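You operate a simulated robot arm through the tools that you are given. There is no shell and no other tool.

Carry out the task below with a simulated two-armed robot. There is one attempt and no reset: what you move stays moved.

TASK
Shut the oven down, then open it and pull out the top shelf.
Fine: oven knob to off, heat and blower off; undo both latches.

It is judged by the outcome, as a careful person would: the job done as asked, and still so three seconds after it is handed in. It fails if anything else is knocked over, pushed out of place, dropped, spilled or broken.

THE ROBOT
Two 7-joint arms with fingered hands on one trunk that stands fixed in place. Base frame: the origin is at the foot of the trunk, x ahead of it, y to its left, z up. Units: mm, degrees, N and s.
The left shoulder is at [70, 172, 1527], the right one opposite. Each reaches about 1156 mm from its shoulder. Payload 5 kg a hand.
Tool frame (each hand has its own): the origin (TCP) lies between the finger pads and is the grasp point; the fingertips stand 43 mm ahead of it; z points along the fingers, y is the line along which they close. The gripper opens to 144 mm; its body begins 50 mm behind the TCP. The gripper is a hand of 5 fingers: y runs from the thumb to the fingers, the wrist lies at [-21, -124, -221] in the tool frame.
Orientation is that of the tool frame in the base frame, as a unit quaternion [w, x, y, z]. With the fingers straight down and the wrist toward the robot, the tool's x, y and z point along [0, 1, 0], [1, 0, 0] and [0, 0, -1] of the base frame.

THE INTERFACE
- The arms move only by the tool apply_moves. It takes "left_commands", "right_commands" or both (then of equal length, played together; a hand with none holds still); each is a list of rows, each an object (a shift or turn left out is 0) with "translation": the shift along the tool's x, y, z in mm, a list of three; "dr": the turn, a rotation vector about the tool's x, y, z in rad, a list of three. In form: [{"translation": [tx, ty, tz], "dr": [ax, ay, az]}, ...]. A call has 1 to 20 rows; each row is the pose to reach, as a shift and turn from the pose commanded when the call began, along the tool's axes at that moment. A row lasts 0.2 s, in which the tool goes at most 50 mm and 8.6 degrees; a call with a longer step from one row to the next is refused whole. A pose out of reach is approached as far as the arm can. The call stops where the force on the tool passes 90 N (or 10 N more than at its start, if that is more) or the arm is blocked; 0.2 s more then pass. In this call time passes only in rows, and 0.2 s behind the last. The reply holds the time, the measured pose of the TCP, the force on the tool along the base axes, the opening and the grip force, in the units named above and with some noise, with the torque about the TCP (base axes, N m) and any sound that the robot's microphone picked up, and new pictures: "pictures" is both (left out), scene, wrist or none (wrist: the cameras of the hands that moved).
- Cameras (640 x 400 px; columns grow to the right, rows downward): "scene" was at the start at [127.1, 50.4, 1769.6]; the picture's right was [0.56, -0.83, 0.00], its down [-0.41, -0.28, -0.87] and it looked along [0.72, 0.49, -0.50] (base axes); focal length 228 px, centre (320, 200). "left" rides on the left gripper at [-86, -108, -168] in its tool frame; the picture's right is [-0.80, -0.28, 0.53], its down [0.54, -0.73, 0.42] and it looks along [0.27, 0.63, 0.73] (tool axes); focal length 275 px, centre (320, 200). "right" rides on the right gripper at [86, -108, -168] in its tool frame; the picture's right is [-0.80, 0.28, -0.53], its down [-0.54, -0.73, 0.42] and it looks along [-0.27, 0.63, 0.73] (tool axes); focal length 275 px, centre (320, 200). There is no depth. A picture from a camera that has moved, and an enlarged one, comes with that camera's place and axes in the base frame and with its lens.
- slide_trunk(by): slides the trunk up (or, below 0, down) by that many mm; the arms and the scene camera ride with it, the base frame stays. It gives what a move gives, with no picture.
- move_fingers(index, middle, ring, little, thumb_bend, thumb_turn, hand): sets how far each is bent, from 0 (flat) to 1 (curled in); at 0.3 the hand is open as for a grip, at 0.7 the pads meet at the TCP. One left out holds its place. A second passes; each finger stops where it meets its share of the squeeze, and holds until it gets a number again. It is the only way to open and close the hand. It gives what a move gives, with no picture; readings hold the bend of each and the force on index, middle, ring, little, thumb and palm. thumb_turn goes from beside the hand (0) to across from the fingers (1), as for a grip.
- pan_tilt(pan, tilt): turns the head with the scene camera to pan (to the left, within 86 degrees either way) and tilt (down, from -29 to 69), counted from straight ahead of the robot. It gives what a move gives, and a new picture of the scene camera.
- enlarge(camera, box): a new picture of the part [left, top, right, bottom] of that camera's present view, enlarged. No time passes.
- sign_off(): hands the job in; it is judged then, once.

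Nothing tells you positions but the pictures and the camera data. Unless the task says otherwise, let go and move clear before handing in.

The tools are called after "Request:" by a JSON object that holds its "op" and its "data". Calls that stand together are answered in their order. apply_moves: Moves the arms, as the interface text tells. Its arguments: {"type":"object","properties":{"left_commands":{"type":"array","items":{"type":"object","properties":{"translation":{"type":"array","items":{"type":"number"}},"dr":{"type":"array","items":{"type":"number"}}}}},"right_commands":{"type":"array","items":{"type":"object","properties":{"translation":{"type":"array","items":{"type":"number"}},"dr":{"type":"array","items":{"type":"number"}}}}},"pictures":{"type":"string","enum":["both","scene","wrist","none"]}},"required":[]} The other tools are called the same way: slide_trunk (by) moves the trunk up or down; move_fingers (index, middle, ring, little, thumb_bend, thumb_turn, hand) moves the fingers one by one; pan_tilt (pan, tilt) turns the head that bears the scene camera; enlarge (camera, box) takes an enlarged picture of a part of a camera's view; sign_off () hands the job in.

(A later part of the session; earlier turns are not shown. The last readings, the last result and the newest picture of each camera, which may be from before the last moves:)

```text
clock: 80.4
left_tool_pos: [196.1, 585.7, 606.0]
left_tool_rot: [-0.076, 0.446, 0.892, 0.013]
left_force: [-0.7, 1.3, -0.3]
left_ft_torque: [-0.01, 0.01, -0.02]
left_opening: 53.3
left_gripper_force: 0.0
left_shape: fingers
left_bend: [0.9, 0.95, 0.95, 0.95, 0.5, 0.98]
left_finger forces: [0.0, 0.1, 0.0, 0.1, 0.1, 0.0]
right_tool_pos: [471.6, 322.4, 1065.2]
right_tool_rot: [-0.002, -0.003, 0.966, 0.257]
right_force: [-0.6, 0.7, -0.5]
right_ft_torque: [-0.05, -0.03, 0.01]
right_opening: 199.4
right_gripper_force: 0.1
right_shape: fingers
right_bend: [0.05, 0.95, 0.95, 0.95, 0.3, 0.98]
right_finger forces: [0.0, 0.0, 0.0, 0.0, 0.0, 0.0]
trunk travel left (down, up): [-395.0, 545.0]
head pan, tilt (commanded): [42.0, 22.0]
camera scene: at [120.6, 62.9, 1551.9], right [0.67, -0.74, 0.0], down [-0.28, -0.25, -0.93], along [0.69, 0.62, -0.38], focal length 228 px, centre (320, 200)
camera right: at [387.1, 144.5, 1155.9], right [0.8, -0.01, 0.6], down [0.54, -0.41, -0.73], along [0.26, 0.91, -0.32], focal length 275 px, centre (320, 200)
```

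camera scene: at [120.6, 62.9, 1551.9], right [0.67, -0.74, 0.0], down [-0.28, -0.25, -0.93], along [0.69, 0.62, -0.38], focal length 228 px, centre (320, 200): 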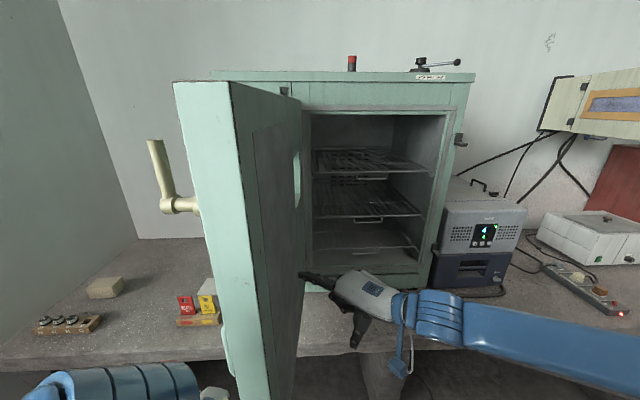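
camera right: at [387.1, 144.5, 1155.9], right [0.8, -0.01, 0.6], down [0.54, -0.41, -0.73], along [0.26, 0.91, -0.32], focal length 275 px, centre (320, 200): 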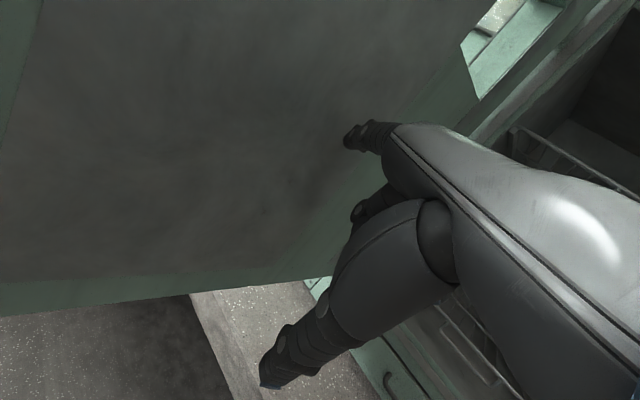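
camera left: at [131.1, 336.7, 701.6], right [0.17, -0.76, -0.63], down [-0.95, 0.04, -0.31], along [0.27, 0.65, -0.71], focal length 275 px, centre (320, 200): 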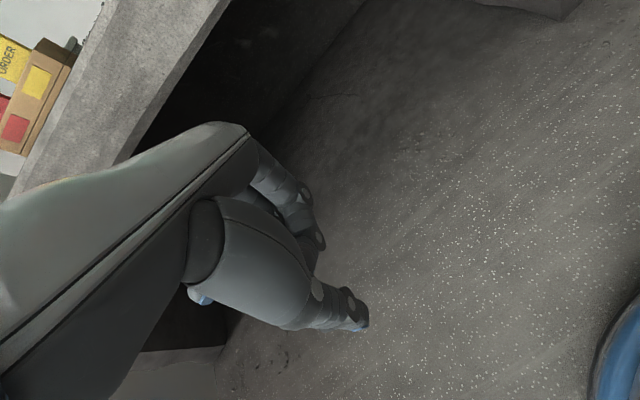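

The door is open just past 90° and I can see three shelves inside. I zoom in on the top shelf.

Request:
{"op": "enlarge", "data": {"camera": "scene", "box": [295, 100, 445, 200]}}

Request:
{"op": "enlarge", "data": {"camera": "scene", "box": [295, 170, 445, 270]}}

Request:
{"op": "enlarge", "data": {"camera": "scene", "box": [150, 60, 330, 400]}}

```text
4.00 times, centred on (370, 150) of scene
camera zoom: at [120.6, 62.9, 1551.9], right [0.67, -0.74, 0.0], down [-0.28, -0.25, -0.93], along [0.69, 0.62, -0.38], focal length 914 px, centre (120, 400)
```

zoom: 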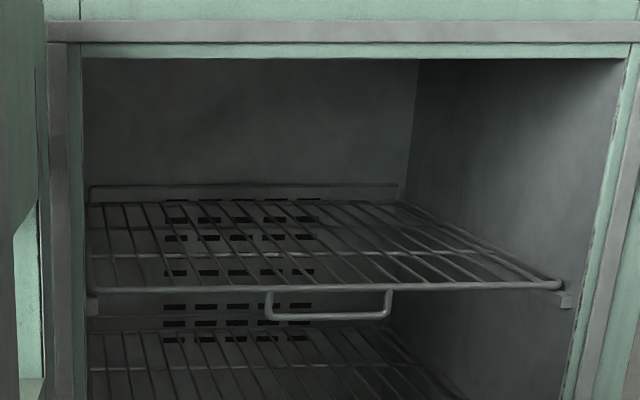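

```text
4.00 times, centred on (370, 220) of scene
camera zoom: at [120.6, 62.9, 1551.9], right [0.67, -0.74, 0.0], down [-0.28, -0.25, -0.93], along [0.69, 0.62, -0.38], focal length 914 px, centre (120, 120)
```

zoom: 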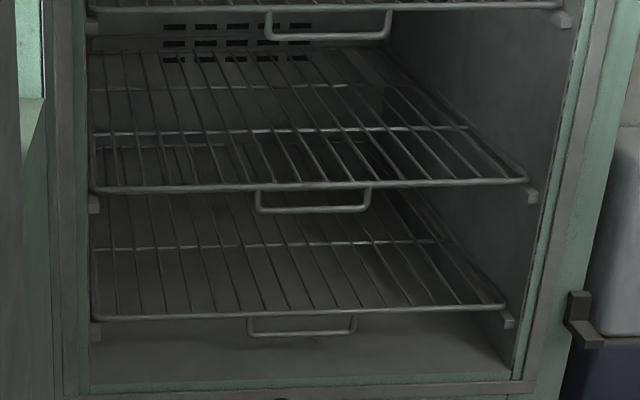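

```text
1.18 times, centred on (240, 230) of scene
camera zoom: at [120.6, 62.9, 1551.9], right [0.67, -0.74, 0.0], down [-0.28, -0.25, -0.93], along [0.69, 0.62, -0.38], focal length 269 px, centre (414, 165)
```

zoom: 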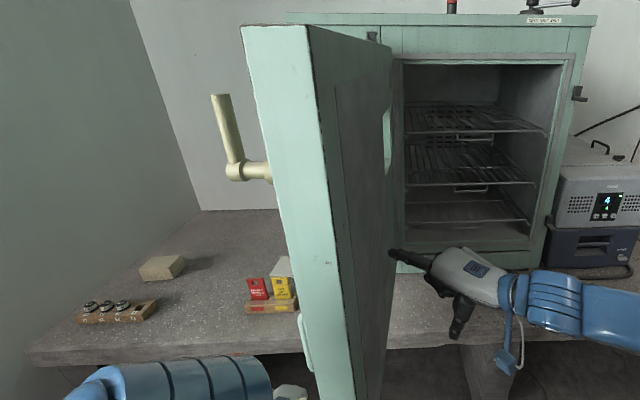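

The top shelf is a wire rack with a U-shaped pull hanging from its front rail. I take the right hand away from the door and bring it in front of the chamber to view the pull up close.

Request:
{"op": "apply_moves", "data": {"right_commands": [{"translation": [-33.1, 8.7, -12.3], "dr": [-0.0727, -0.0747, 0.0626]}, {"translation": [-66.1, 17.3, -24.6], "dr": [-0.1453, -0.1493, 0.1253]}, {"translation": [-99.2, 26, -37], "dr": [-0.218, -0.224, 0.1879]}, {"translation": [-132.3, 34.6, -49.3], "dr": [-0.2906, -0.2987, 0.2506]}, {"translation": [-165.3, 43.3, -61.6], "dr": [-0.3633, -0.3733, 0.3132]}, {"translation": [-198.4, 51.9, -73.9], "dr": [-0.4359, -0.448, 0.3759]}, {"translation": [-231.5, 60.6, -86.3], "dr": [-0.5086, -0.5227, 0.4385]}, {"translation": [-264.5, 69.2, -98.6], "dr": [-0.5812, -0.5973, 0.5012]}, {"translation": [-297.6, 77.9, -110.9], "dr": [-0.6539, -0.672, 0.5638]}], "pictures": "both"}}

```text
clock: 82.4
left_tool_pos: [196.7, 585.8, 606.8]
left_tool_rot: [-0.074, 0.445, 0.892, 0.013]
left_force: [0.5, 0.9, -0.3]
left_ft_torque: [0.02, 0.04, 0.02]
left_opening: 53.3
left_gripper_force: 0.1
left_shape: fingers
left_bend: [0.9, 0.95, 0.95, 0.95, 0.5, 0.98]
left_finger forces: [0.0, 0.0, 0.0, 0.0, 0.0, 0.0]
right_tool_pos: [778.2, 309.0, 1196.4]
right_tool_rot: [0.199, 0.293, 0.783, 0.511]
right_force: [-0.7, 0.4, 0.9]
right_ft_torque: [-0.05, 0.01, -0.05]
right_opening: 199.4
right_gripper_force: 0.1
right_shape: fingers
right_bend: [0.05, 0.95, 0.95, 0.95, 0.3, 0.98]
right_finger forces: [0.1, 0.1, 0.0, 0.1, 0.0, 0.0]
right hand out of reach, approached as far as the arm can: row 7, 8, 9
trunk travel left (down, up): [-395.0, 545.0]
head pan, tilt (commanded): [42.0, 22.0]
camera scene: at [119.8, 62.8, 1552.0], right [0.67, -0.74, 0.0], down [-0.28, -0.25, -0.93], along [0.69, 0.62, -0.37], focal length 228 px, centre (320, 200)
camera right: at [583.6, 217.7, 1161.4], right [0.34, -0.81, 0.48], down [0.48, -0.29, -0.83], along [0.81, 0.51, 0.29], focal length 275 px, centre (320, 200)
```

scene: 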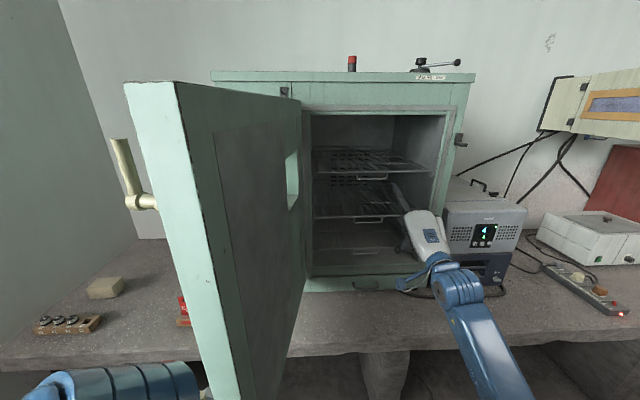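
right: 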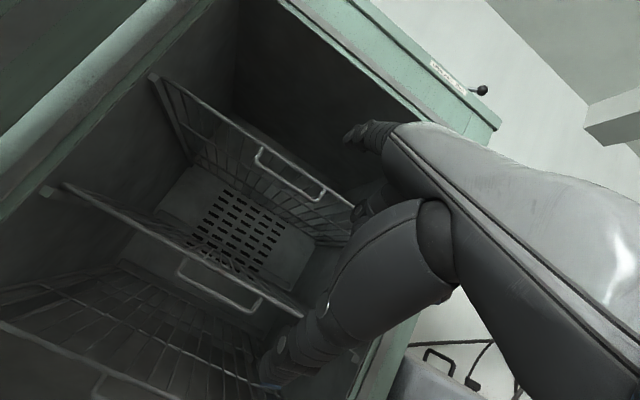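

The door has drifted a few degrees further open on its own. I check whether it is still moving and how close it is to the parked left arm.

Request:
{"op": "pan_tilt", "data": {"pan": 62, "tilt": 35}}

```text
clock: 83.2
left_tool_pos: [197.5, 583.6, 607.5]
left_tool_rot: [-0.076, 0.445, 0.892, 0.013]
left_force: [0.3, -0.2, -0.5]
left_ft_torque: [-0.05, -0.01, 0.02]
left_opening: 53.4
left_gripper_force: 0.0
left_shape: fingers
left_bend: [0.9, 0.95, 0.95, 0.95, 0.5, 0.98]
left_finger forces: [0.0, 0.1, 0.1, 0.0, 0.0, 0.1]
right_tool_pos: [779.7, 307.7, 1196.1]
right_tool_rot: [0.199, 0.294, 0.783, 0.511]
right_force: [0.1, 0.5, 0.4]
right_ft_torque: [0.02, 0.0, 0.0]
right_opening: 199.1
right_gripper_force: 0.1
right_shape: fingers
right_bend: [0.05, 0.95, 0.95, 0.95, 0.3, 0.98]
right_finger forces: [0.0, 0.0, 0.0, 0.1, 0.1, 0.1]
trunk travel left (down, up): [-395.0, 545.0]
head pan, tilt (commanded): [62.0, 35.0]
camera scene: at [93.5, 77.2, 1531.4], right [0.88, -0.47, 0.0], down [-0.27, -0.51, -0.82], along [0.38, 0.72, -0.57], focal length 228 px, centre (320, 200)
```

scene: 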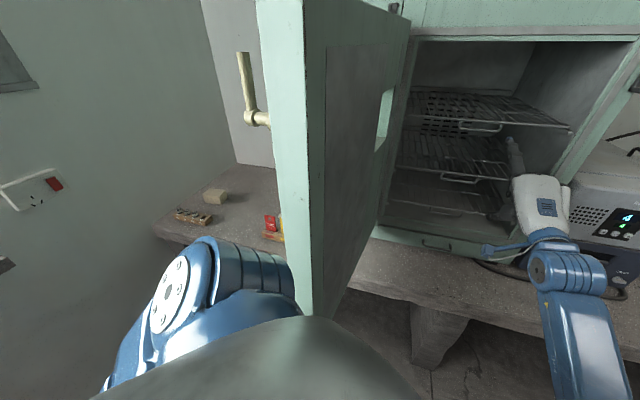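

Request:
{"op": "move_fingers", "data": {"hand": "right", "index": 0.42, "middle": 0.42, "ring": 0.42, "little": 0.42, "thumb_bend": 0.42}}

Request:
{"op": "enlarge", "data": {"camera": "scene", "box": [100, 0, 420, 400]}}

Request:
{"op": "enlarge", "data": {"camera": "right", "box": [120, 40, 440, 300]}}

```text
clock: 84.2
left_tool_pos: [196.9, 585.5, 607.0]
left_tool_rot: [-0.076, 0.445, 0.892, 0.013]
left_force: [-0.4, 0.3, 0.3]
left_ft_torque: [0.02, 0.02, -0.01]
left_opening: 53.2
left_gripper_force: 0.2
left_shape: fingers
left_bend: [0.9, 0.95, 0.95, 0.95, 0.5, 0.98]
left_finger forces: [0.0, 0.0, 0.0, 0.0, 0.0, 0.1]
right_tool_pos: [778.1, 307.3, 1196.0]
right_tool_rot: [0.199, 0.294, 0.783, 0.511]
right_force: [-0.2, 0.2, -0.5]
right_ft_torque: [0.0, 0.02, -0.03]
right_opening: 108.2
right_gripper_force: 0.0
right_shape: fingers
right_bend: [0.42, 0.42, 0.42, 0.42, 0.42, 0.98]
right_finger forces: [0.1, 0.0, 0.0, 0.0, 0.1, 0.0]
trunk travel left (down, up): [-395.0, 545.0]
head pan, tilt (commanded): [62.0, 35.0]
```

```text
1.00 times, centred on (260, 200) of scene (not enlarged: the box is as wide or as high as the picture)
camera zoom: at [93.2, 77.3, 1531.4], right [0.88, -0.47, 0.0], down [-0.27, -0.51, -0.82], along [0.38, 0.72, -0.57], focal length 228 px, centre (380, 200)
```

zoom: 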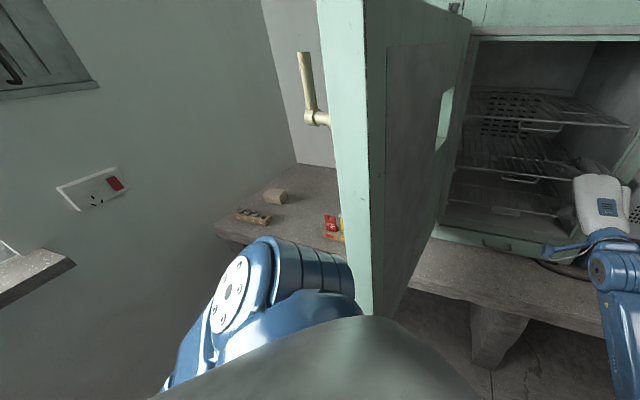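

```text
1.54 times, centred on (280, 170) of right
camera zoom: at [584.0, 216.8, 1161.2], right [0.34, -0.81, 0.48], down [0.48, -0.29, -0.83], along [0.81, 0.51, 0.29], focal length 424 px, centre (382, 246)
```

zoom: 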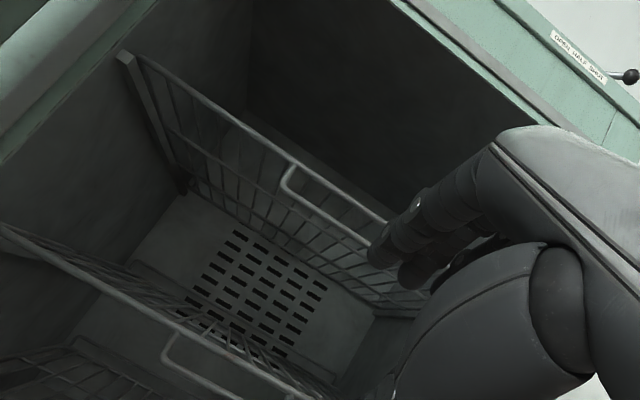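

The door is at rest and clear of the left arm. The shelf pull is roughly at u≈222, h≈1010–1030, z≈1285–1315. I try moving the right hand (fingers above, thumb below) to a point about 80 mm in front of it.

Request:
{"op": "apply_moves", "data": {"right_commands": [{"translation": [5.6, 27.7, 17.6], "dr": [-0.035, 0, 0]}, {"translation": [11.2, 55.4, 35.2], "dr": [-0.07, 0, 0]}, {"translation": [16.7, 83, 52.7], "dr": [-0.105, 0, 0]}, {"translation": [22.3, 110.7, 70.3], "dr": [-0.14, 0, 0]}, {"translation": [27.9, 138.4, 87.9], "dr": [-0.1745, 0, 0]}], "pictures": "both"}}

Request:
{"op": "enlarge", "data": {"camera": "right", "box": [160, 60, 440, 300]}}

```text
clock: 85.4
left_tool_pos: [197.0, 585.0, 607.9]
left_tool_rot: [-0.075, 0.445, 0.892, 0.013]
left_force: [0.5, -0.1, -0.2]
left_ft_torque: [-0.03, 0.01, 0.01]
left_opening: 53.3
left_gripper_force: 0.1
left_shape: fingers
left_bend: [0.9, 0.95, 0.95, 0.95, 0.5, 0.98]
left_finger forces: [0.0, 0.0, 0.1, 0.0, 0.0, 0.1]
right_tool_pos: [854.0, 423.6, 1289.3]
right_tool_rot: [0.221, 0.271, 0.737, 0.578]
right_force: [0.0, -0.1, -1.0]
right_ft_torque: [0.1, -0.04, 0.05]
right_opening: 107.3
right_gripper_force: 0.0
right_shape: fingers
right_bend: [0.42, 0.42, 0.42, 0.42, 0.42, 0.98]
right_finger forces: [0.2, 0.1, 0.0, 0.1, 0.1, 0.0]
right hand out of reach, approached as far as the arm can: row 3, 4, 5
trunk travel left (down, up): [-395.0, 545.0]
head pan, tilt (commanded): [62.0, 35.0]
camera scene: at [92.9, 78.7, 1531.2], right [0.88, -0.47, 0.0], down [-0.27, -0.51, -0.82], along [0.38, 0.72, -0.57], focal length 228 px, centre (320, 200)
camera right: at [667.0, 337.4, 1221.3], right [0.3, -0.86, 0.41], down [0.58, -0.18, -0.8], along [0.76, 0.48, 0.44], focal length 275 px, centre (320, 200)
```

scene: 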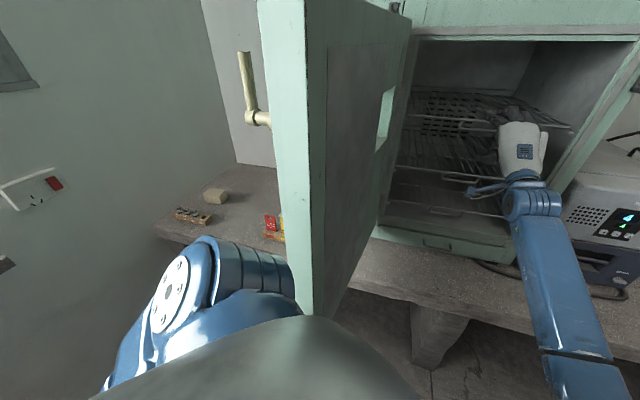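
right: 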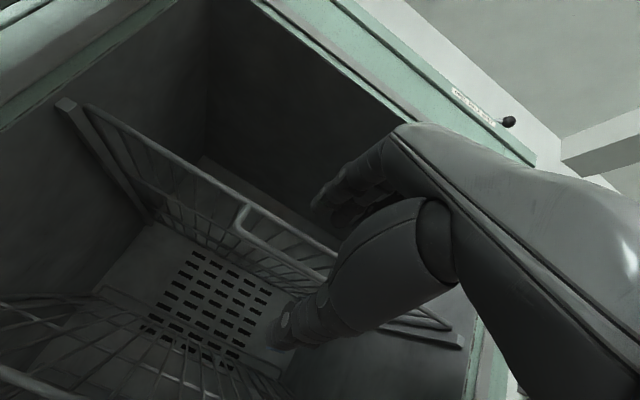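

```text
1.67 times, centred on (300, 180) of right
camera zoom: at [667.0, 337.4, 1221.3], right [0.3, -0.86, 0.41], down [0.58, -0.18, -0.8], along [0.76, 0.48, 0.44], focal length 459 px, centre (353, 233)
```

zoom: 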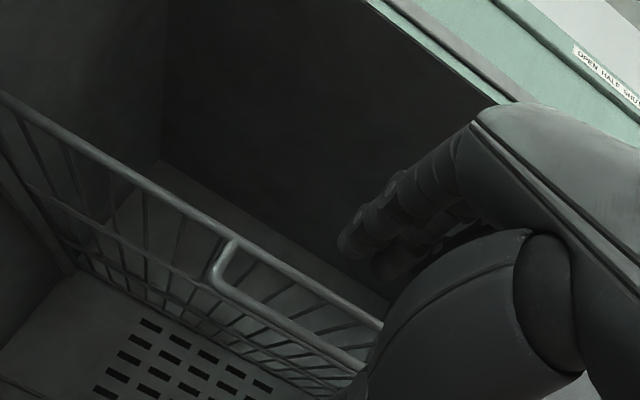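

The pull bar is now located: h≈998, z≈1291, u from 159 to 273 (centre 216), with the rail just above and behind it. The wrist prefers a heading near 50°, so I command that and line up in front of the pull.

Request:
{"op": "apply_moves", "data": {"right_commands": [{"translation": [3, 3, 4.6], "dr": [0, 0.08, -0.014]}, {"translation": [6.1, 5.7, 9.2], "dr": [0, 0.16, -0.028]}], "pictures": "wrist"}}

Request:
{"op": "pan_tilt", "data": {"pan": 34, "tilt": 18}}

```text
clock: 86.0
left_tool_pos: [197.1, 584.0, 607.5]
left_tool_rot: [-0.075, 0.445, 0.892, 0.013]
left_force: [0.7, -0.2, -1.4]
left_ft_torque: [-0.01, 0.01, -0.01]
left_opening: 53.2
left_gripper_force: 0.1
left_shape: fingers
left_bend: [0.9, 0.95, 0.95, 0.95, 0.5, 0.98]
left_finger forces: [0.0, 0.0, 0.1, 0.0, 0.0, 0.0]
right_tool_pos: [856.7, 435.6, 1292.0]
right_tool_rot: [0.172, 0.218, 0.755, 0.595]
right_force: [0.1, 0.2, 0.0]
right_ft_torque: [0.03, -0.03, 0.03]
right_opening: 107.4
right_gripper_force: 0.1
right_shape: fingers
right_bend: [0.42, 0.42, 0.42, 0.42, 0.42, 0.98]
right_finger forces: [0.0, 0.1, 0.1, 0.0, 0.0, 0.1]
trunk travel left (down, up): [-395.0, 545.0]
head pan, tilt (commanded): [62.0, 35.0]
camera right: at [683.5, 321.9, 1225.0], right [0.43, -0.81, 0.4], down [0.59, -0.09, -0.8], along [0.68, 0.58, 0.44], focal length 275 px, centre (320, 200)
```

right: 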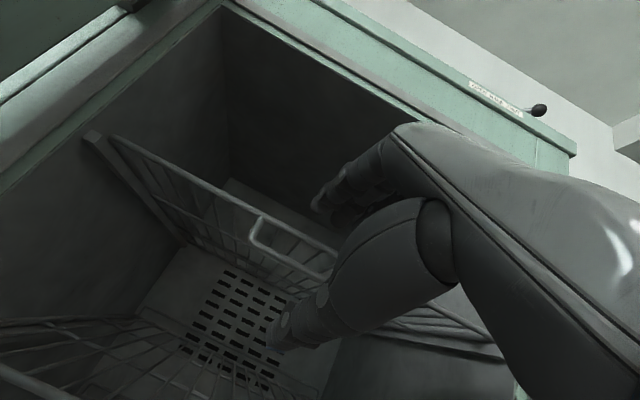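

```text
clock: 86.9
left_tool_pos: [197.5, 584.3, 606.8]
left_tool_rot: [-0.075, 0.446, 0.892, 0.014]
left_force: [0.2, -0.1, -0.9]
left_ft_torque: [-0.04, -0.05, 0.02]
left_opening: 53.3
left_gripper_force: 0.0
left_shape: fingers
left_bend: [0.9, 0.95, 0.95, 0.95, 0.5, 0.98]
left_finger forces: [0.1, 0.0, 0.0, 0.1, 0.1, 0.0]
right_tool_pos: [856.3, 435.8, 1293.4]
right_tool_rot: [0.172, 0.218, 0.755, 0.595]
right_force: [0.4, 0.5, 0.4]
right_ft_torque: [-0.01, -0.01, 0.03]
right_opening: 107.4
right_gripper_force: 0.1
right_shape: fingers
right_bend: [0.42, 0.42, 0.42, 0.42, 0.42, 0.98]
right_finger forces: [0.0, 0.0, 0.0, 0.0, 0.0, 0.0]
trunk travel left (down, up): [-395.0, 545.0]
head pan, tilt (commanded): [34.0, 18.0]
camera scene: at [129.4, 51.8, 1558.4], right [0.56, -0.83, 0.0], down [-0.26, -0.17, -0.95], along [0.79, 0.53, -0.31], focal length 228 px, centre (320, 200)
```

scene: 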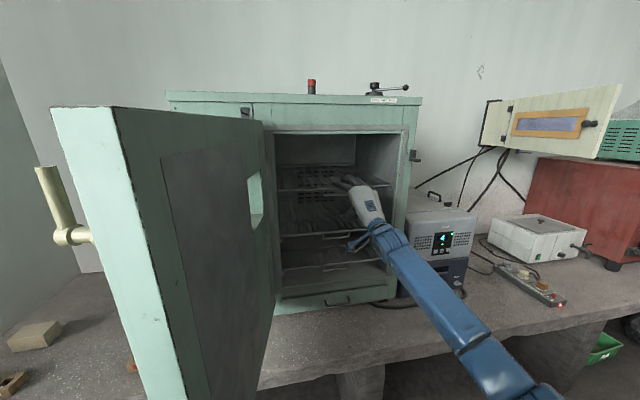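

The reading shows the hand simply holds the pose it reached (heading ~58°). I turn it back toward 50° and advance halfway to the pull.

Request:
{"op": "apply_moves", "data": {"right_commands": [{"translation": [-1, 6, 12], "dr": [0, -0.068, 0.016]}, {"translation": [-1.7, 11.5, 24], "dr": [0, -0.136, 0.033]}], "pictures": "wrist"}}

Request:
{"op": "enlarge", "data": {"camera": "scene", "box": [270, 130, 420, 260]}}

Request:
{"op": "enlarge", "data": {"camera": "right", "box": [180, 140, 400, 340]}}

```text
clock: 87.5
left_tool_pos: [197.1, 584.8, 606.8]
left_tool_rot: [-0.075, 0.446, 0.892, 0.012]
left_force: [0.2, 0.3, 0.2]
left_ft_torque: [-0.01, -0.02, -0.04]
left_opening: 53.5
left_gripper_force: 0.0
left_shape: fingers
left_bend: [0.9, 0.95, 0.95, 0.95, 0.5, 0.98]
left_finger forces: [0.0, 0.0, 0.0, 0.0, 0.1, 0.0]
right_tool_pos: [872.7, 457.4, 1297.8]
right_tool_rot: [0.214, 0.27, 0.738, 0.581]
right_force: [0.3, 0.0, 0.0]
right_ft_torque: [0.0, -0.03, 0.0]
right_opening: 108.0
right_gripper_force: 0.1
right_shape: fingers
right_bend: [0.42, 0.42, 0.42, 0.42, 0.42, 0.98]
right_finger forces: [0.1, 0.1, 0.1, 0.0, 0.1, 0.0]
trunk travel left (down, up): [-395.0, 545.0]
head pan, tilt (commanded): [34.0, 18.0]
camera right: at [684.5, 369.4, 1230.7], right [0.31, -0.86, 0.4], down [0.57, -0.17, -0.8], along [0.76, 0.48, 0.44], focal length 275 px, centre (320, 200)
```

right: 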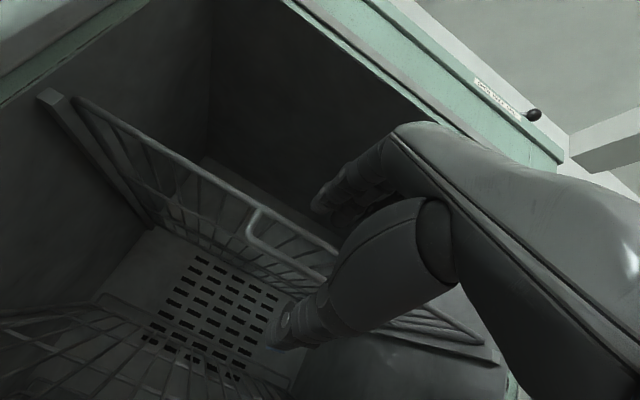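

```text
3.08 times, centred on (345, 195) of scene
camera zoom: at [128.5, 53.2, 1558.5], right [0.56, -0.83, 0.0], down [-0.26, -0.17, -0.95], along [0.79, 0.53, -0.31], focal length 703 px, centre (243, 215)
```

zoom: 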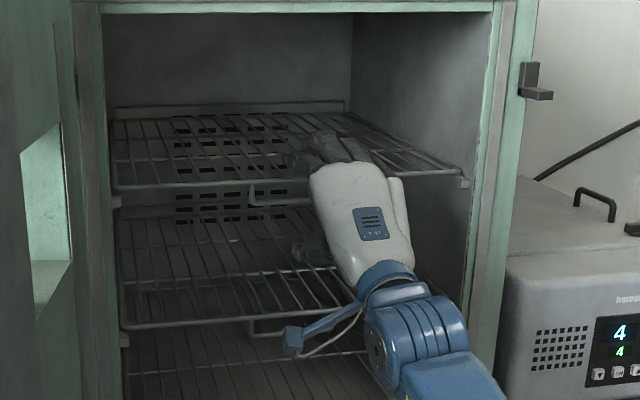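

```text
2.00 times, centred on (290, 240) of right
camera zoom: at [684.5, 369.4, 1230.7], right [0.31, -0.86, 0.4], down [0.57, -0.17, -0.8], along [0.76, 0.48, 0.44], focal length 551 px, centre (380, 120)
```

zoom: 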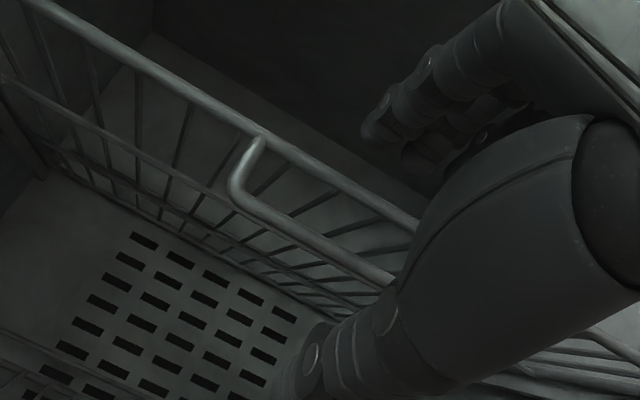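

The hand straddles the pull: bar about on the grasp axis 39 mm ahead, rail 30 mm above it. I move in 26 mm and up 15 mm, then close.

Request:
{"op": "apply_moves", "data": {"right_commands": [{"translation": [0, 8, 9]}, {"translation": [0, 15, 18]}, {"translation": [0, 15, 26]}], "pictures": "none"}}

Request:
{"op": "enlarge", "data": {"camera": "right", "box": [180, 140, 400, 340]}}

Request:
{"op": "enlarge", "data": {"camera": "scene", "box": [300, 150, 400, 230]}}

```text
clock: 88.3
left_tool_pos: [197.0, 583.5, 607.4]
left_tool_rot: [-0.075, 0.445, 0.892, 0.013]
left_force: [0.4, 0.5, 0.1]
left_ft_torque: [-0.02, -0.01, 0.0]
left_opening: 53.1
left_gripper_force: 0.2
left_shape: fingers
left_bend: [0.9, 0.95, 0.95, 0.95, 0.5, 0.98]
left_finger forces: [0.0, 0.1, 0.0, 0.0, 0.1, 0.1]
right_tool_pos: [893.4, 464.5, 1304.0]
right_tool_rot: [0.213, 0.268, 0.739, 0.58]
right_force: [-0.8, -0.1, 0.1]
right_ft_torque: [0.03, 0.01, 0.02]
right_opening: 107.8
right_gripper_force: 0.1
right_shape: fingers
right_bend: [0.42, 0.42, 0.42, 0.42, 0.42, 0.98]
right_finger forces: [0.0, 0.0, 0.0, 0.0, 0.0, 0.0]
right hand out of reach, approached as far as the arm can: row 2, 3
trunk travel left (down, up): [-395.0, 545.0]
head pan, tilt (commanded): [34.0, 18.0]
```

```text
2.00 times, centred on (290, 240) of right
camera zoom: at [705.5, 374.7, 1237.7], right [0.32, -0.86, 0.4], down [0.57, -0.17, -0.8], along [0.76, 0.49, 0.44], focal length 551 px, centre (380, 120)
```

zoom: 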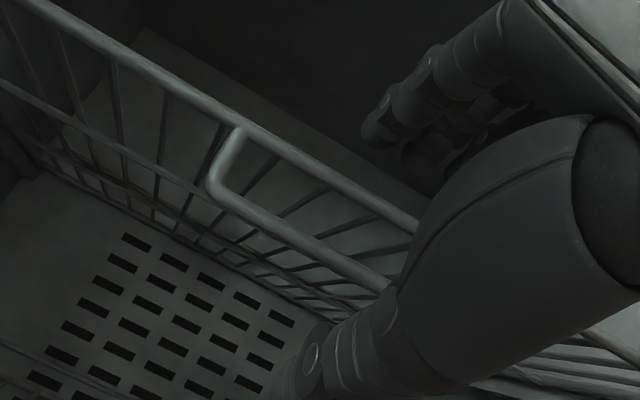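

```text
5.00 times, centred on (350, 190) of scene
camera zoom: at [129.6, 51.8, 1558.4], right [0.56, -0.83, 0.0], down [-0.26, -0.17, -0.95], along [0.79, 0.53, -0.31], focal length 1142 px, centre (170, 250)
```

zoom: 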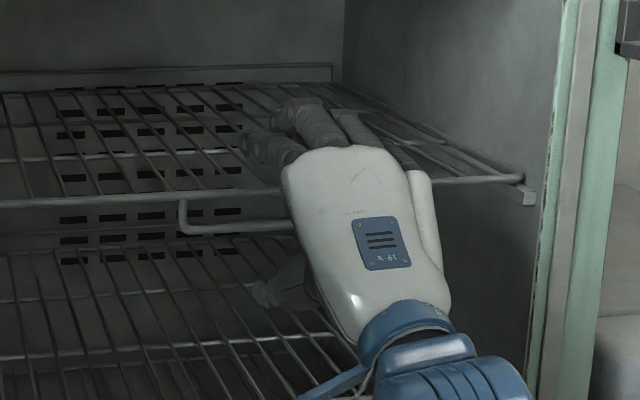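

The arm is at its reach limit, but the bar is already 22 mm ahead of the grasp point and the rail 32 mm, both within the fingers. I close the hand on rail and bar.

Request:
{"op": "move_fingers", "data": {"hand": "right", "index": 0.75, "middle": 0.75, "ring": 0.75, "little": 0.75, "thumb_bend": 0.8}}

Request:
{"op": "enlarge", "data": {"camera": "right", "box": [180, 140, 400, 340]}}

Request:
{"op": "enlarge", "data": {"camera": "scene", "box": [300, 150, 400, 230]}}

```text
clock: 89.3
left_tool_pos: [195.9, 583.4, 608.1]
left_tool_rot: [-0.075, 0.445, 0.892, 0.014]
left_force: [0.2, 0.8, -0.3]
left_ft_torque: [0.0, 0.02, 0.01]
left_opening: 53.5
left_gripper_force: 0.0
left_shape: fingers
left_bend: [0.9, 0.95, 0.95, 0.95, 0.5, 0.98]
left_finger forces: [0.0, 0.0, 0.0, 0.0, 0.0, 0.0]
right_tool_pos: [890.5, 463.5, 1307.6]
right_tool_rot: [0.213, 0.266, 0.738, 0.583]
right_force: [0.5, -2.6, 16.4]
right_ft_torque: [-0.27, -0.89, 0.13]
right_opening: 32.8
right_gripper_force: 28.4
right_shape: fingers
right_bend: [0.6, 0.61, 0.62, 0.75, 0.69, 0.97]
right_finger forces: [12.0, 12.5, 13.0, 0.1, 19.6, 0.0]
trunk travel left (down, up): [-395.0, 545.0]
head pan, tilt (commanded): [34.0, 18.0]
```

```text
2.00 times, centred on (290, 240) of right
camera zoom: at [703.2, 373.5, 1240.4], right [0.32, -0.86, 0.4], down [0.58, -0.16, -0.8], along [0.75, 0.49, 0.44], focal length 551 px, centre (380, 120)
```

zoom: 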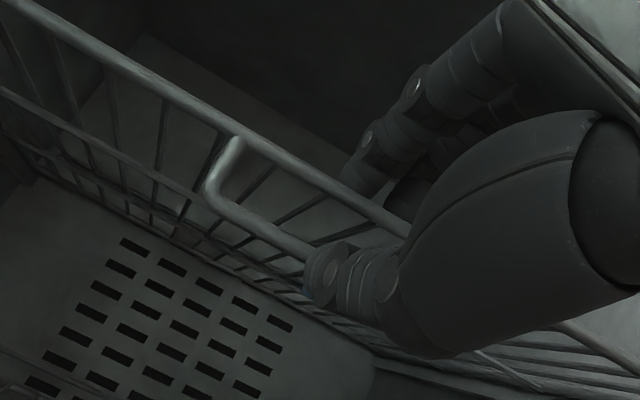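

```text
5.00 times, centred on (350, 190) of scene
camera zoom: at [127.1, 50.2, 1558.8], right [0.56, -0.83, 0.0], down [-0.25, -0.17, -0.95], along [0.79, 0.53, -0.31], focal length 1142 px, centre (170, 250)
```

zoom: 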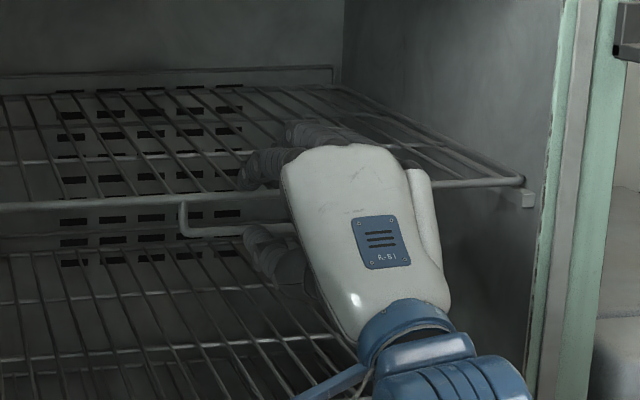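

The hand grips rail and bar firmly (three fingers ~12 N each, thumb ~20 N). I draw the shelf out gently along its runners.

Request:
{"op": "apply_moves", "data": {"right_commands": [{"translation": [2, -1.5, -10]}, {"translation": [3.5, -3.5, -20]}, {"translation": [5, -5.5, -30]}, {"translation": [6.5, -7.5, -40]}], "pictures": "none"}}

Request:
{"op": "enlarge", "data": {"camera": "right", "box": [120, 100, 440, 340]}}

Request:
{"op": "enlarge", "data": {"camera": "scene", "box": [270, 130, 420, 250]}}

```text
clock: 90.3
left_tool_pos: [196.6, 583.9, 608.5]
left_tool_rot: [-0.075, 0.446, 0.892, 0.013]
left_force: [0.5, 0.2, 0.5]
left_ft_torque: [-0.03, 0.03, 0.01]
left_opening: 53.4
left_gripper_force: 0.1
left_shape: fingers
left_bend: [0.9, 0.95, 0.95, 0.95, 0.5, 0.98]
left_finger forces: [0.0, 0.0, 0.0, 0.0, 0.0, 0.0]
right_tool_pos: [860.4, 434.6, 1308.6]
right_tool_rot: [0.214, 0.271, 0.737, 0.581]
right_force: [3.8, -7.6, 16.4]
right_ft_torque: [-0.35, -0.37, 0.15]
right_opening: 27.3
right_gripper_force: 37.3
right_shape: fingers
right_bend: [0.59, 0.6, 0.61, 0.75, 0.72, 0.97]
right_finger forces: [10.9, 10.8, 11.1, 0.1, 42.3, 0.1]
trunk travel left (down, up): [-395.0, 545.0]
head pan, tilt (commanded): [34.0, 18.0]
```

```text
1.67 times, centred on (280, 220) of right
camera zoom: at [672.5, 346.5, 1240.3], right [0.31, -0.86, 0.4], down [0.57, -0.17, -0.8], along [0.76, 0.48, 0.44], focal length 459 px, centre (387, 167)
```

zoom: 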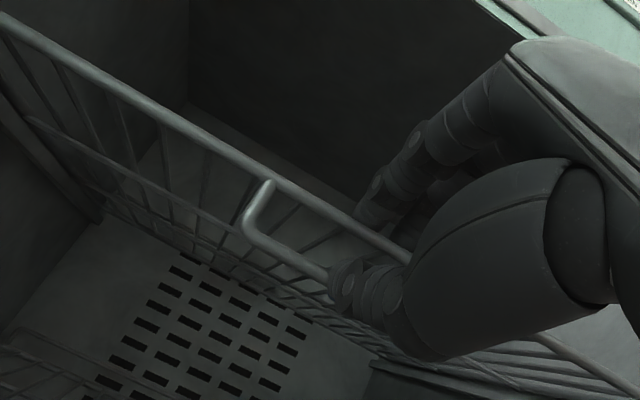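

```text
3.33 times, centred on (345, 190) of scene
camera zoom: at [128.1, 49.1, 1558.7], right [0.56, -0.83, 0.0], down [-0.26, -0.17, -0.95], along [0.79, 0.53, -0.31], focal length 761 px, centre (237, 233)
```

zoom: 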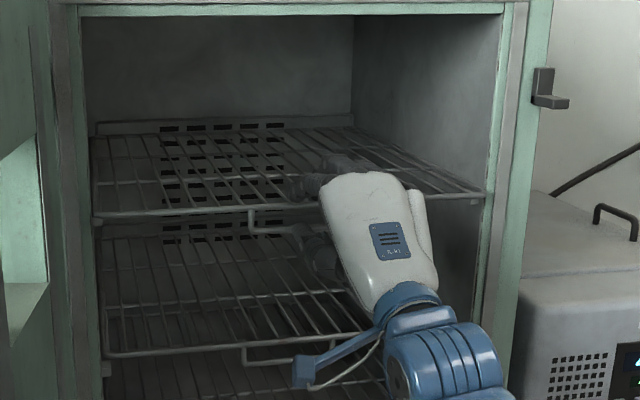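

The shelf slides out with the hand. I continue pulling in stages.

Request:
{"op": "apply_moves", "data": {"right_commands": [{"translation": [3.1, -4.6, -19.2]}, {"translation": [6.3, -9.2, -38.4]}, {"translation": [9.4, -13.8, -57.7]}, {"translation": [12.6, -18.4, -76.9]}], "pictures": "scene"}}

Request:
{"op": "enlarge", "data": {"camera": "right", "box": [120, 100, 440, 340]}}

Request:
{"op": "enlarge", "data": {"camera": "scene", "box": [250, 130, 430, 270]}}

```text
clock: 91.3
left_tool_pos: [196.9, 584.2, 608.0]
left_tool_rot: [-0.075, 0.444, 0.893, 0.014]
left_force: [-0.7, 0.1, -0.1]
left_ft_torque: [-0.01, -0.03, 0.0]
left_opening: 53.5
left_gripper_force: 0.1
left_shape: fingers
left_bend: [0.9, 0.95, 0.95, 0.95, 0.5, 0.98]
left_finger forces: [0.0, 0.1, 0.0, 0.0, 0.0, 0.0]
right_tool_pos: [805.6, 379.0, 1309.8]
right_tool_rot: [0.21, 0.267, 0.739, 0.582]
right_force: [7.7, -10.9, 6.2]
right_ft_torque: [-0.53, -0.1, -0.12]
right_opening: 27.0
right_gripper_force: 33.1
right_shape: fingers
right_bend: [0.6, 0.61, 0.62, 0.75, 0.72, 0.97]
right_finger forces: [8.8, 8.3, 8.8, 0.0, 40.1, 0.0]
right hand out of reach, approached as far as the arm can: row 4
trunk travel left (down, up): [-395.0, 545.0]
head pan, tilt (commanded): [34.0, 18.0]
camera scene: at [129.3, 49.1, 1558.4], right [0.56, -0.83, 0.0], down [-0.26, -0.17, -0.95], along [0.79, 0.53, -0.31], focal length 228 px, centre (320, 200)
```

scene: 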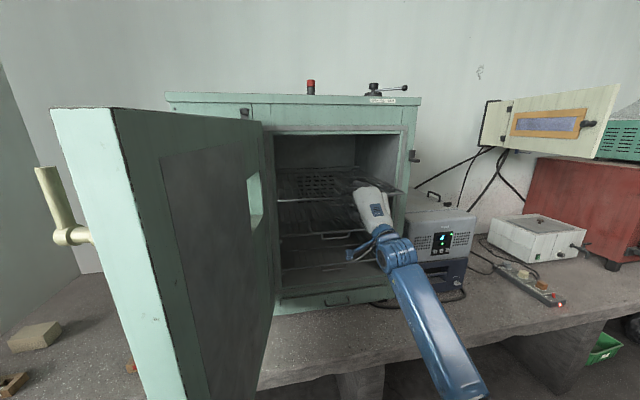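

```text
1.67 times, centred on (280, 220) of right
camera zoom: at [617.9, 288.8, 1242.3], right [0.32, -0.86, 0.4], down [0.57, -0.16, -0.81], along [0.75, 0.49, 0.44], focal length 459 px, centre (387, 167)
```

zoom: 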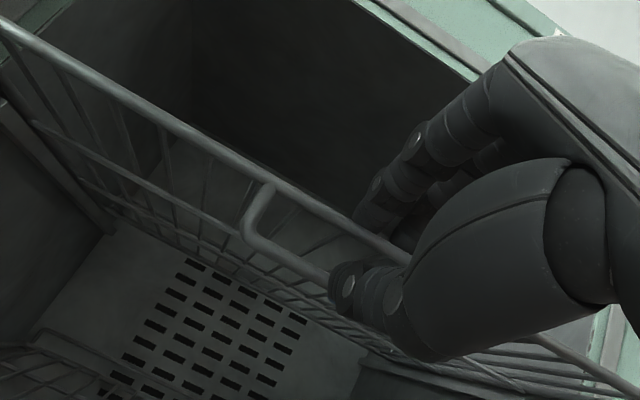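

```text
2.86 times, centred on (340, 200) of scene
camera zoom: at [129.3, 49.1, 1558.4], right [0.56, -0.83, 0.0], down [-0.26, -0.17, -0.95], along [0.79, 0.53, -0.31], focal length 652 px, centre (263, 200)
```

zoom: 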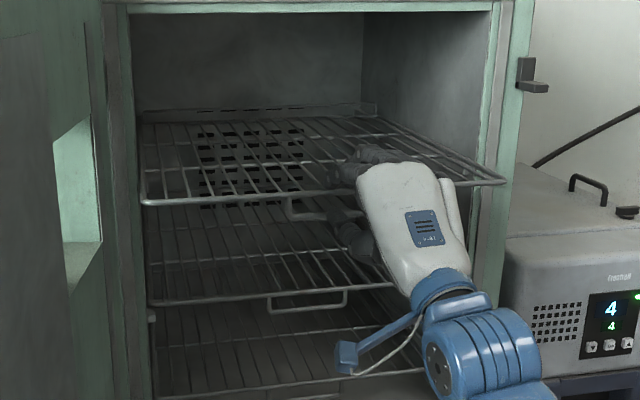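

About 120 mm out so far; the arm nears a wrist limit at this heading, so I continue pulling while letting the hand turn slightly left and down.

Request:
{"op": "apply_moves", "data": {"right_commands": [{"translation": [0, -4.6, -19.2], "dr": [0.025, 0.032, -0.008]}, {"translation": [2.7, -9.2, -38.3], "dr": [0.05, 0.064, -0.016]}, {"translation": [6, -13.9, -57.5], "dr": [0.075, 0.096, -0.023]}, {"translation": [9.4, -18.5, -76.7], "dr": [0.1, 0.128, -0.031]}], "pictures": "scene"}}

Request:
{"op": "enlarge", "data": {"camera": "right", "box": [120, 100, 440, 340]}}

Request:
{"op": "enlarge", "data": {"camera": "scene", "box": [250, 130, 430, 270]}}

```text
clock: 92.3
left_tool_pos: [196.2, 582.1, 610.3]
left_tool_rot: [-0.075, 0.445, 0.892, 0.015]
left_force: [-0.6, 0.7, 0.4]
left_ft_torque: [-0.01, -0.01, -0.03]
left_opening: 53.2
left_gripper_force: 0.0
left_shape: fingers
left_bend: [0.9, 0.95, 0.95, 0.95, 0.5, 0.98]
left_finger forces: [0.0, 0.0, 0.0, 0.1, 0.1, 0.1]
right_tool_pos: [745.4, 319.3, 1314.9]
right_tool_rot: [0.163, 0.232, 0.778, 0.56]
right_force: [11.5, -16.6, 35.0]
right_ft_torque: [0.85, -1.34, -1.01]
right_opening: 5.7
right_gripper_force: 21.1
right_shape: fingers
right_bend: [0.61, 0.62, 0.63, 0.75, 0.8, 0.97]
right_finger forces: [10.2, 12.1, 14.6, 0.0, 5.5, 0.0]
trunk travel left (down, up): [-395.0, 545.0]
head pan, tilt (commanded): [34.0, 18.0]
camera scene: at [126.8, 45.6, 1559.2], right [0.56, -0.83, 0.0], down [-0.25, -0.17, -0.95], along [0.79, 0.53, -0.31], focal length 228 px, centre (320, 200)
```

scene: 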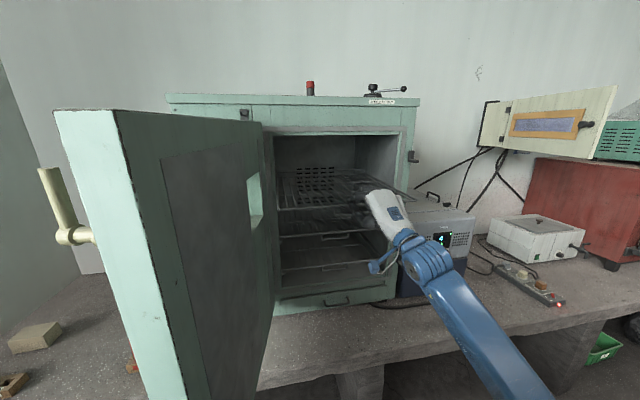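

```text
1.67 times, centred on (280, 220) of right
camera zoom: at [567.8, 202.7, 1265.5], right [0.45, -0.78, 0.44], down [0.54, -0.15, -0.83], along [0.71, 0.6, 0.36], focal length 459 px, centre (387, 167)
```

zoom: 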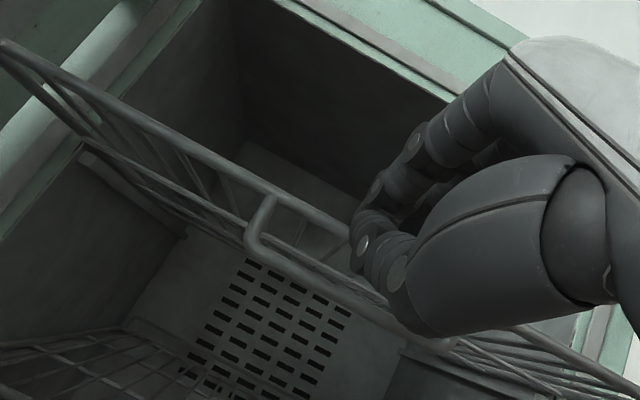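

```text
2.86 times, centred on (340, 200) of scene
camera zoom: at [126.8, 45.6, 1559.2], right [0.56, -0.83, 0.0], down [-0.25, -0.17, -0.95], along [0.79, 0.53, -0.31], focal length 652 px, centre (263, 200)
```

zoom: 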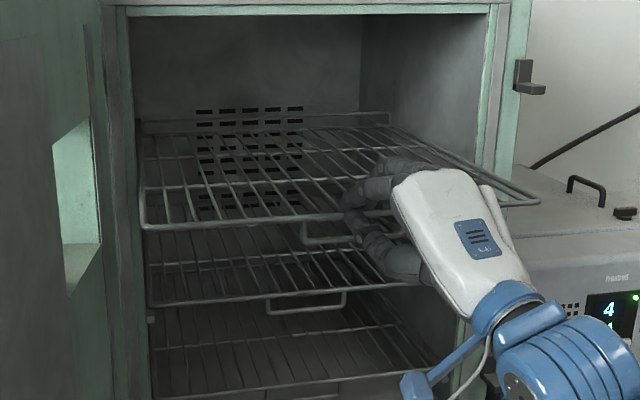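

The shelf is about 205 mm out and level. I check the grip closely before drawing it further.

Request:
{"op": "enlarge", "data": {"camera": "right", "box": [220, 160, 400, 320]}}

Request:
{"op": "enlarge", "data": {"camera": "scene", "box": [320, 160, 410, 230]}}

```text
2.50 times, centred on (310, 240) of right
camera zoom: at [567.8, 202.7, 1265.5], right [0.45, -0.78, 0.44], down [0.54, -0.15, -0.83], along [0.71, 0.6, 0.36], focal length 688 px, centre (345, 100)
```

zoom: 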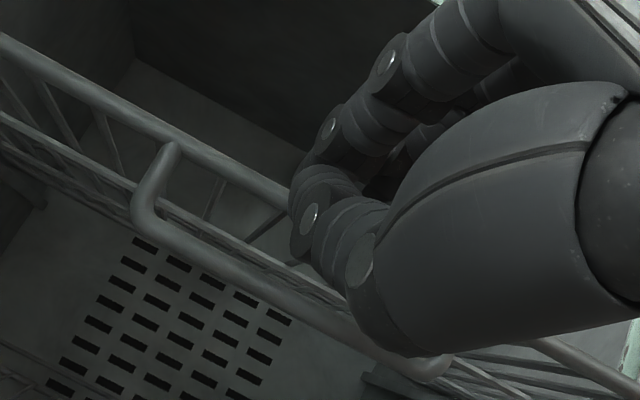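

```text
5.71 times, centred on (365, 195) of scene
camera zoom: at [126.8, 45.6, 1559.2], right [0.56, -0.83, 0.0], down [-0.25, -0.17, -0.95], along [0.79, 0.53, -0.31], focal length 1305 px, centre (63, 229)
```

zoom: 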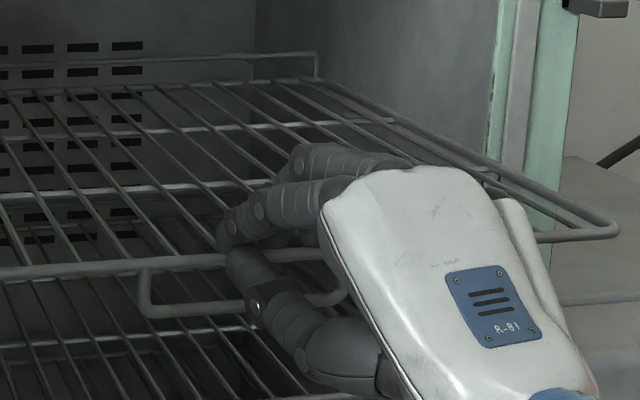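

The fingers now hook over the front rail with the thumb in front, a sound hold. I pull further, easing the downward pressure.

Request:
{"op": "apply_moves", "data": {"right_commands": [{"translation": [5.6, -3.2, -18.5], "dr": [0.015, 0.028, -0.009]}, {"translation": [11.2, -8.3, -37.2], "dr": [0.03, 0.056, -0.018]}, {"translation": [16.8, -14.5, -55.5], "dr": [0.045, 0.084, -0.027]}, {"translation": [22.4, -20.7, -73.6], "dr": [0.06, 0.112, -0.036]}], "pictures": "scene"}}

Request:
{"op": "enlarge", "data": {"camera": "right", "box": [120, 100, 440, 340]}}

Request:
{"op": "enlarge", "data": {"camera": "scene", "box": [250, 130, 430, 270]}}

```text
clock: 93.3
left_tool_pos: [195.3, 584.8, 607.9]
left_tool_rot: [-0.075, 0.445, 0.892, 0.014]
left_force: [-0.6, 0.1, 0.7]
left_ft_torque: [0.03, 0.01, 0.03]
left_opening: 53.5
left_gripper_force: 0.0
left_shape: fingers
left_bend: [0.9, 0.95, 0.95, 0.95, 0.5, 0.98]
left_finger forces: [0.1, 0.0, 0.0, 0.0, 0.0, 0.0]
right_tool_pos: [681.9, 273.5, 1313.9]
right_tool_rot: [0.119, 0.189, 0.81, 0.543]
right_force: [4.0, 1.7, 21.6]
right_ft_torque: [0.65, -1.11, -0.16]
right_opening: 3.5
right_gripper_force: 11.1
right_shape: fingers
right_bend: [0.63, 0.61, 0.62, 0.75, 0.79, 0.97]
right_finger forces: [0.0, 10.0, 11.8, 0.0, 0.1, 0.0]
trunk travel left (down, up): [-395.0, 545.0]
head pan, tilt (commanded): [34.0, 18.0]
camera scene: at [126.4, 51.2, 1558.5], right [0.56, -0.83, 0.0], down [-0.25, -0.17, -0.95], along [0.79, 0.53, -0.31], focal length 228 px, centre (320, 200)
```

scene: 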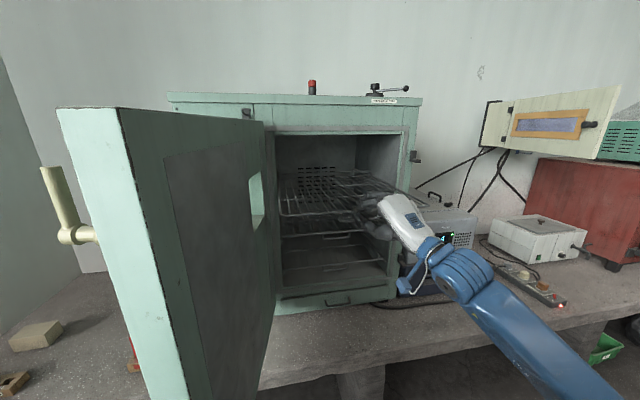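

```text
1.67 times, centred on (280, 220) of right
camera zoom: at [518.2, 133.6, 1278.9], right [0.55, -0.7, 0.46], down [0.53, -0.13, -0.84], along [0.64, 0.71, 0.3], focal length 459 px, centre (387, 167)
```

zoom: 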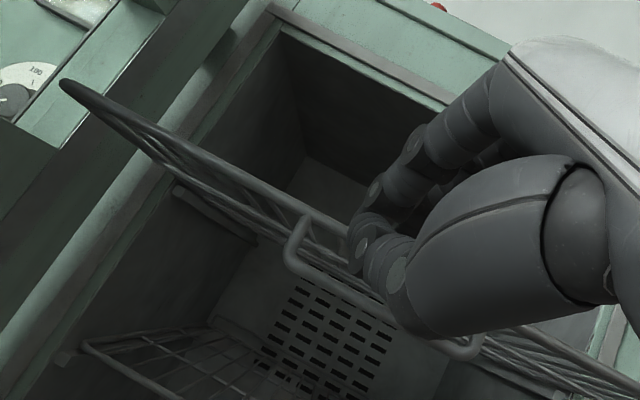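

```text
2.86 times, centred on (340, 200) of scene
camera zoom: at [126.4, 51.2, 1558.5], right [0.56, -0.83, 0.0], down [-0.25, -0.17, -0.95], along [0.79, 0.53, -0.31], focal length 652 px, centre (263, 200)
```

zoom: 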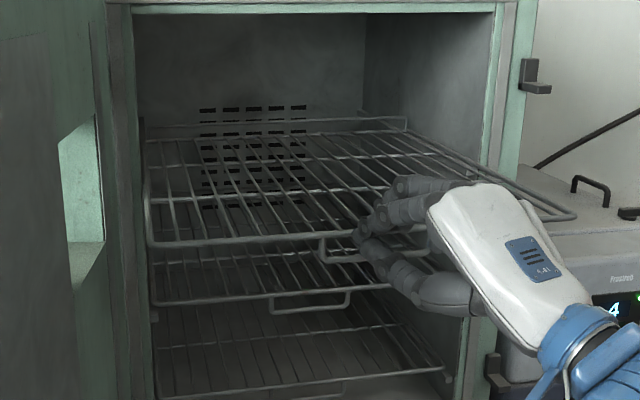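

About 260 mm out and still level. I draw it a little more to see whether it meets its stop.

Request:
{"op": "apply_moves", "data": {"right_commands": [{"translation": [8, -5.1, -17.4], "dr": [0.01, 0.028, -0.01]}, {"translation": [16, -12.2, -34.3], "dr": [0.02, 0.056, -0.02]}, {"translation": [24, -19.3, -51.2], "dr": [0.03, 0.084, -0.03]}], "pictures": "scene"}}

Request:
{"op": "enlarge", "data": {"camera": "right", "box": [120, 100, 440, 340]}}

Request:
{"op": "enlarge", "data": {"camera": "scene", "box": [250, 130, 430, 270]}}

```text
clock: 94.1
left_tool_pos: [196.5, 584.0, 608.4]
left_tool_rot: [-0.075, 0.445, 0.892, 0.014]
left_force: [0.7, 0.6, 0.1]
left_ft_torque: [0.02, 0.0, -0.01]
left_opening: 53.4
left_gripper_force: 0.0
left_shape: fingers
left_bend: [0.9, 0.95, 0.95, 0.95, 0.5, 0.98]
left_finger forces: [0.1, 0.0, 0.0, 0.0, 0.0, 0.0]
right_tool_pos: [640.9, 233.8, 1314.5]
right_tool_rot: [0.091, 0.157, 0.825, 0.535]
right_force: [0.9, 0.2, -0.5]
right_ft_torque: [0.01, 0.0, -0.03]
right_opening: 3.3
right_gripper_force: 0.0
right_shape: fingers
right_bend: [0.64, 0.68, 0.7, 0.75, 0.79, 0.97]
right_finger forces: [0.1, 0.1, 0.0, 0.1, 0.0, 0.0]
trunk travel left (down, up): [-395.0, 545.0]
head pan, tilt (commanded): [34.0, 18.0]
camera scene: at [129.0, 50.9, 1558.4], right [0.56, -0.83, 0.0], down [-0.26, -0.17, -0.95], along [0.79, 0.53, -0.31], focal length 228 px, centre (320, 200)
```

scene: 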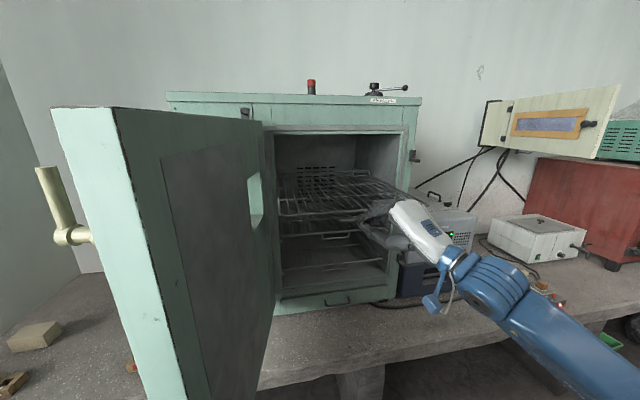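

```text
1.67 times, centred on (280, 220) of right
camera zoom: at [488.9, 80.5, 1285.1], right [0.62, -0.63, 0.46], down [0.52, -0.11, -0.85], along [0.58, 0.77, 0.26], focal length 459 px, centre (387, 167)
```

zoom: 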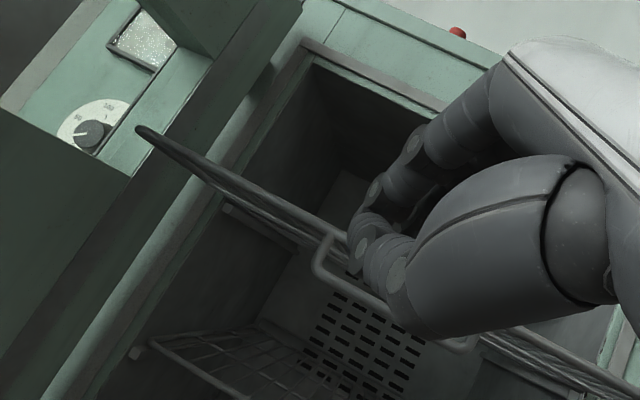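

```text
2.86 times, centred on (340, 200) of scene
camera zoom: at [129.0, 50.9, 1558.4], right [0.56, -0.83, 0.0], down [-0.26, -0.17, -0.95], along [0.79, 0.53, -0.31], focal length 652 px, centre (263, 200)
```

zoom: 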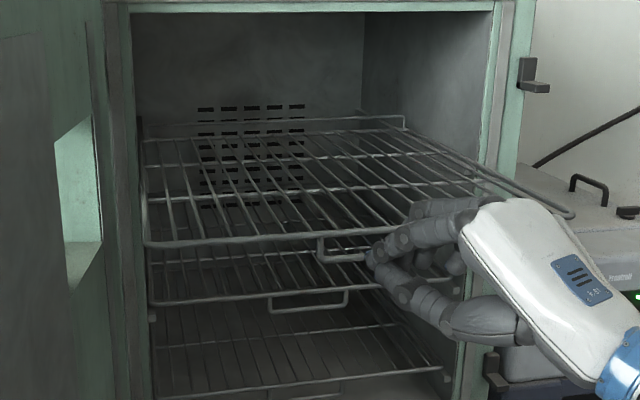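

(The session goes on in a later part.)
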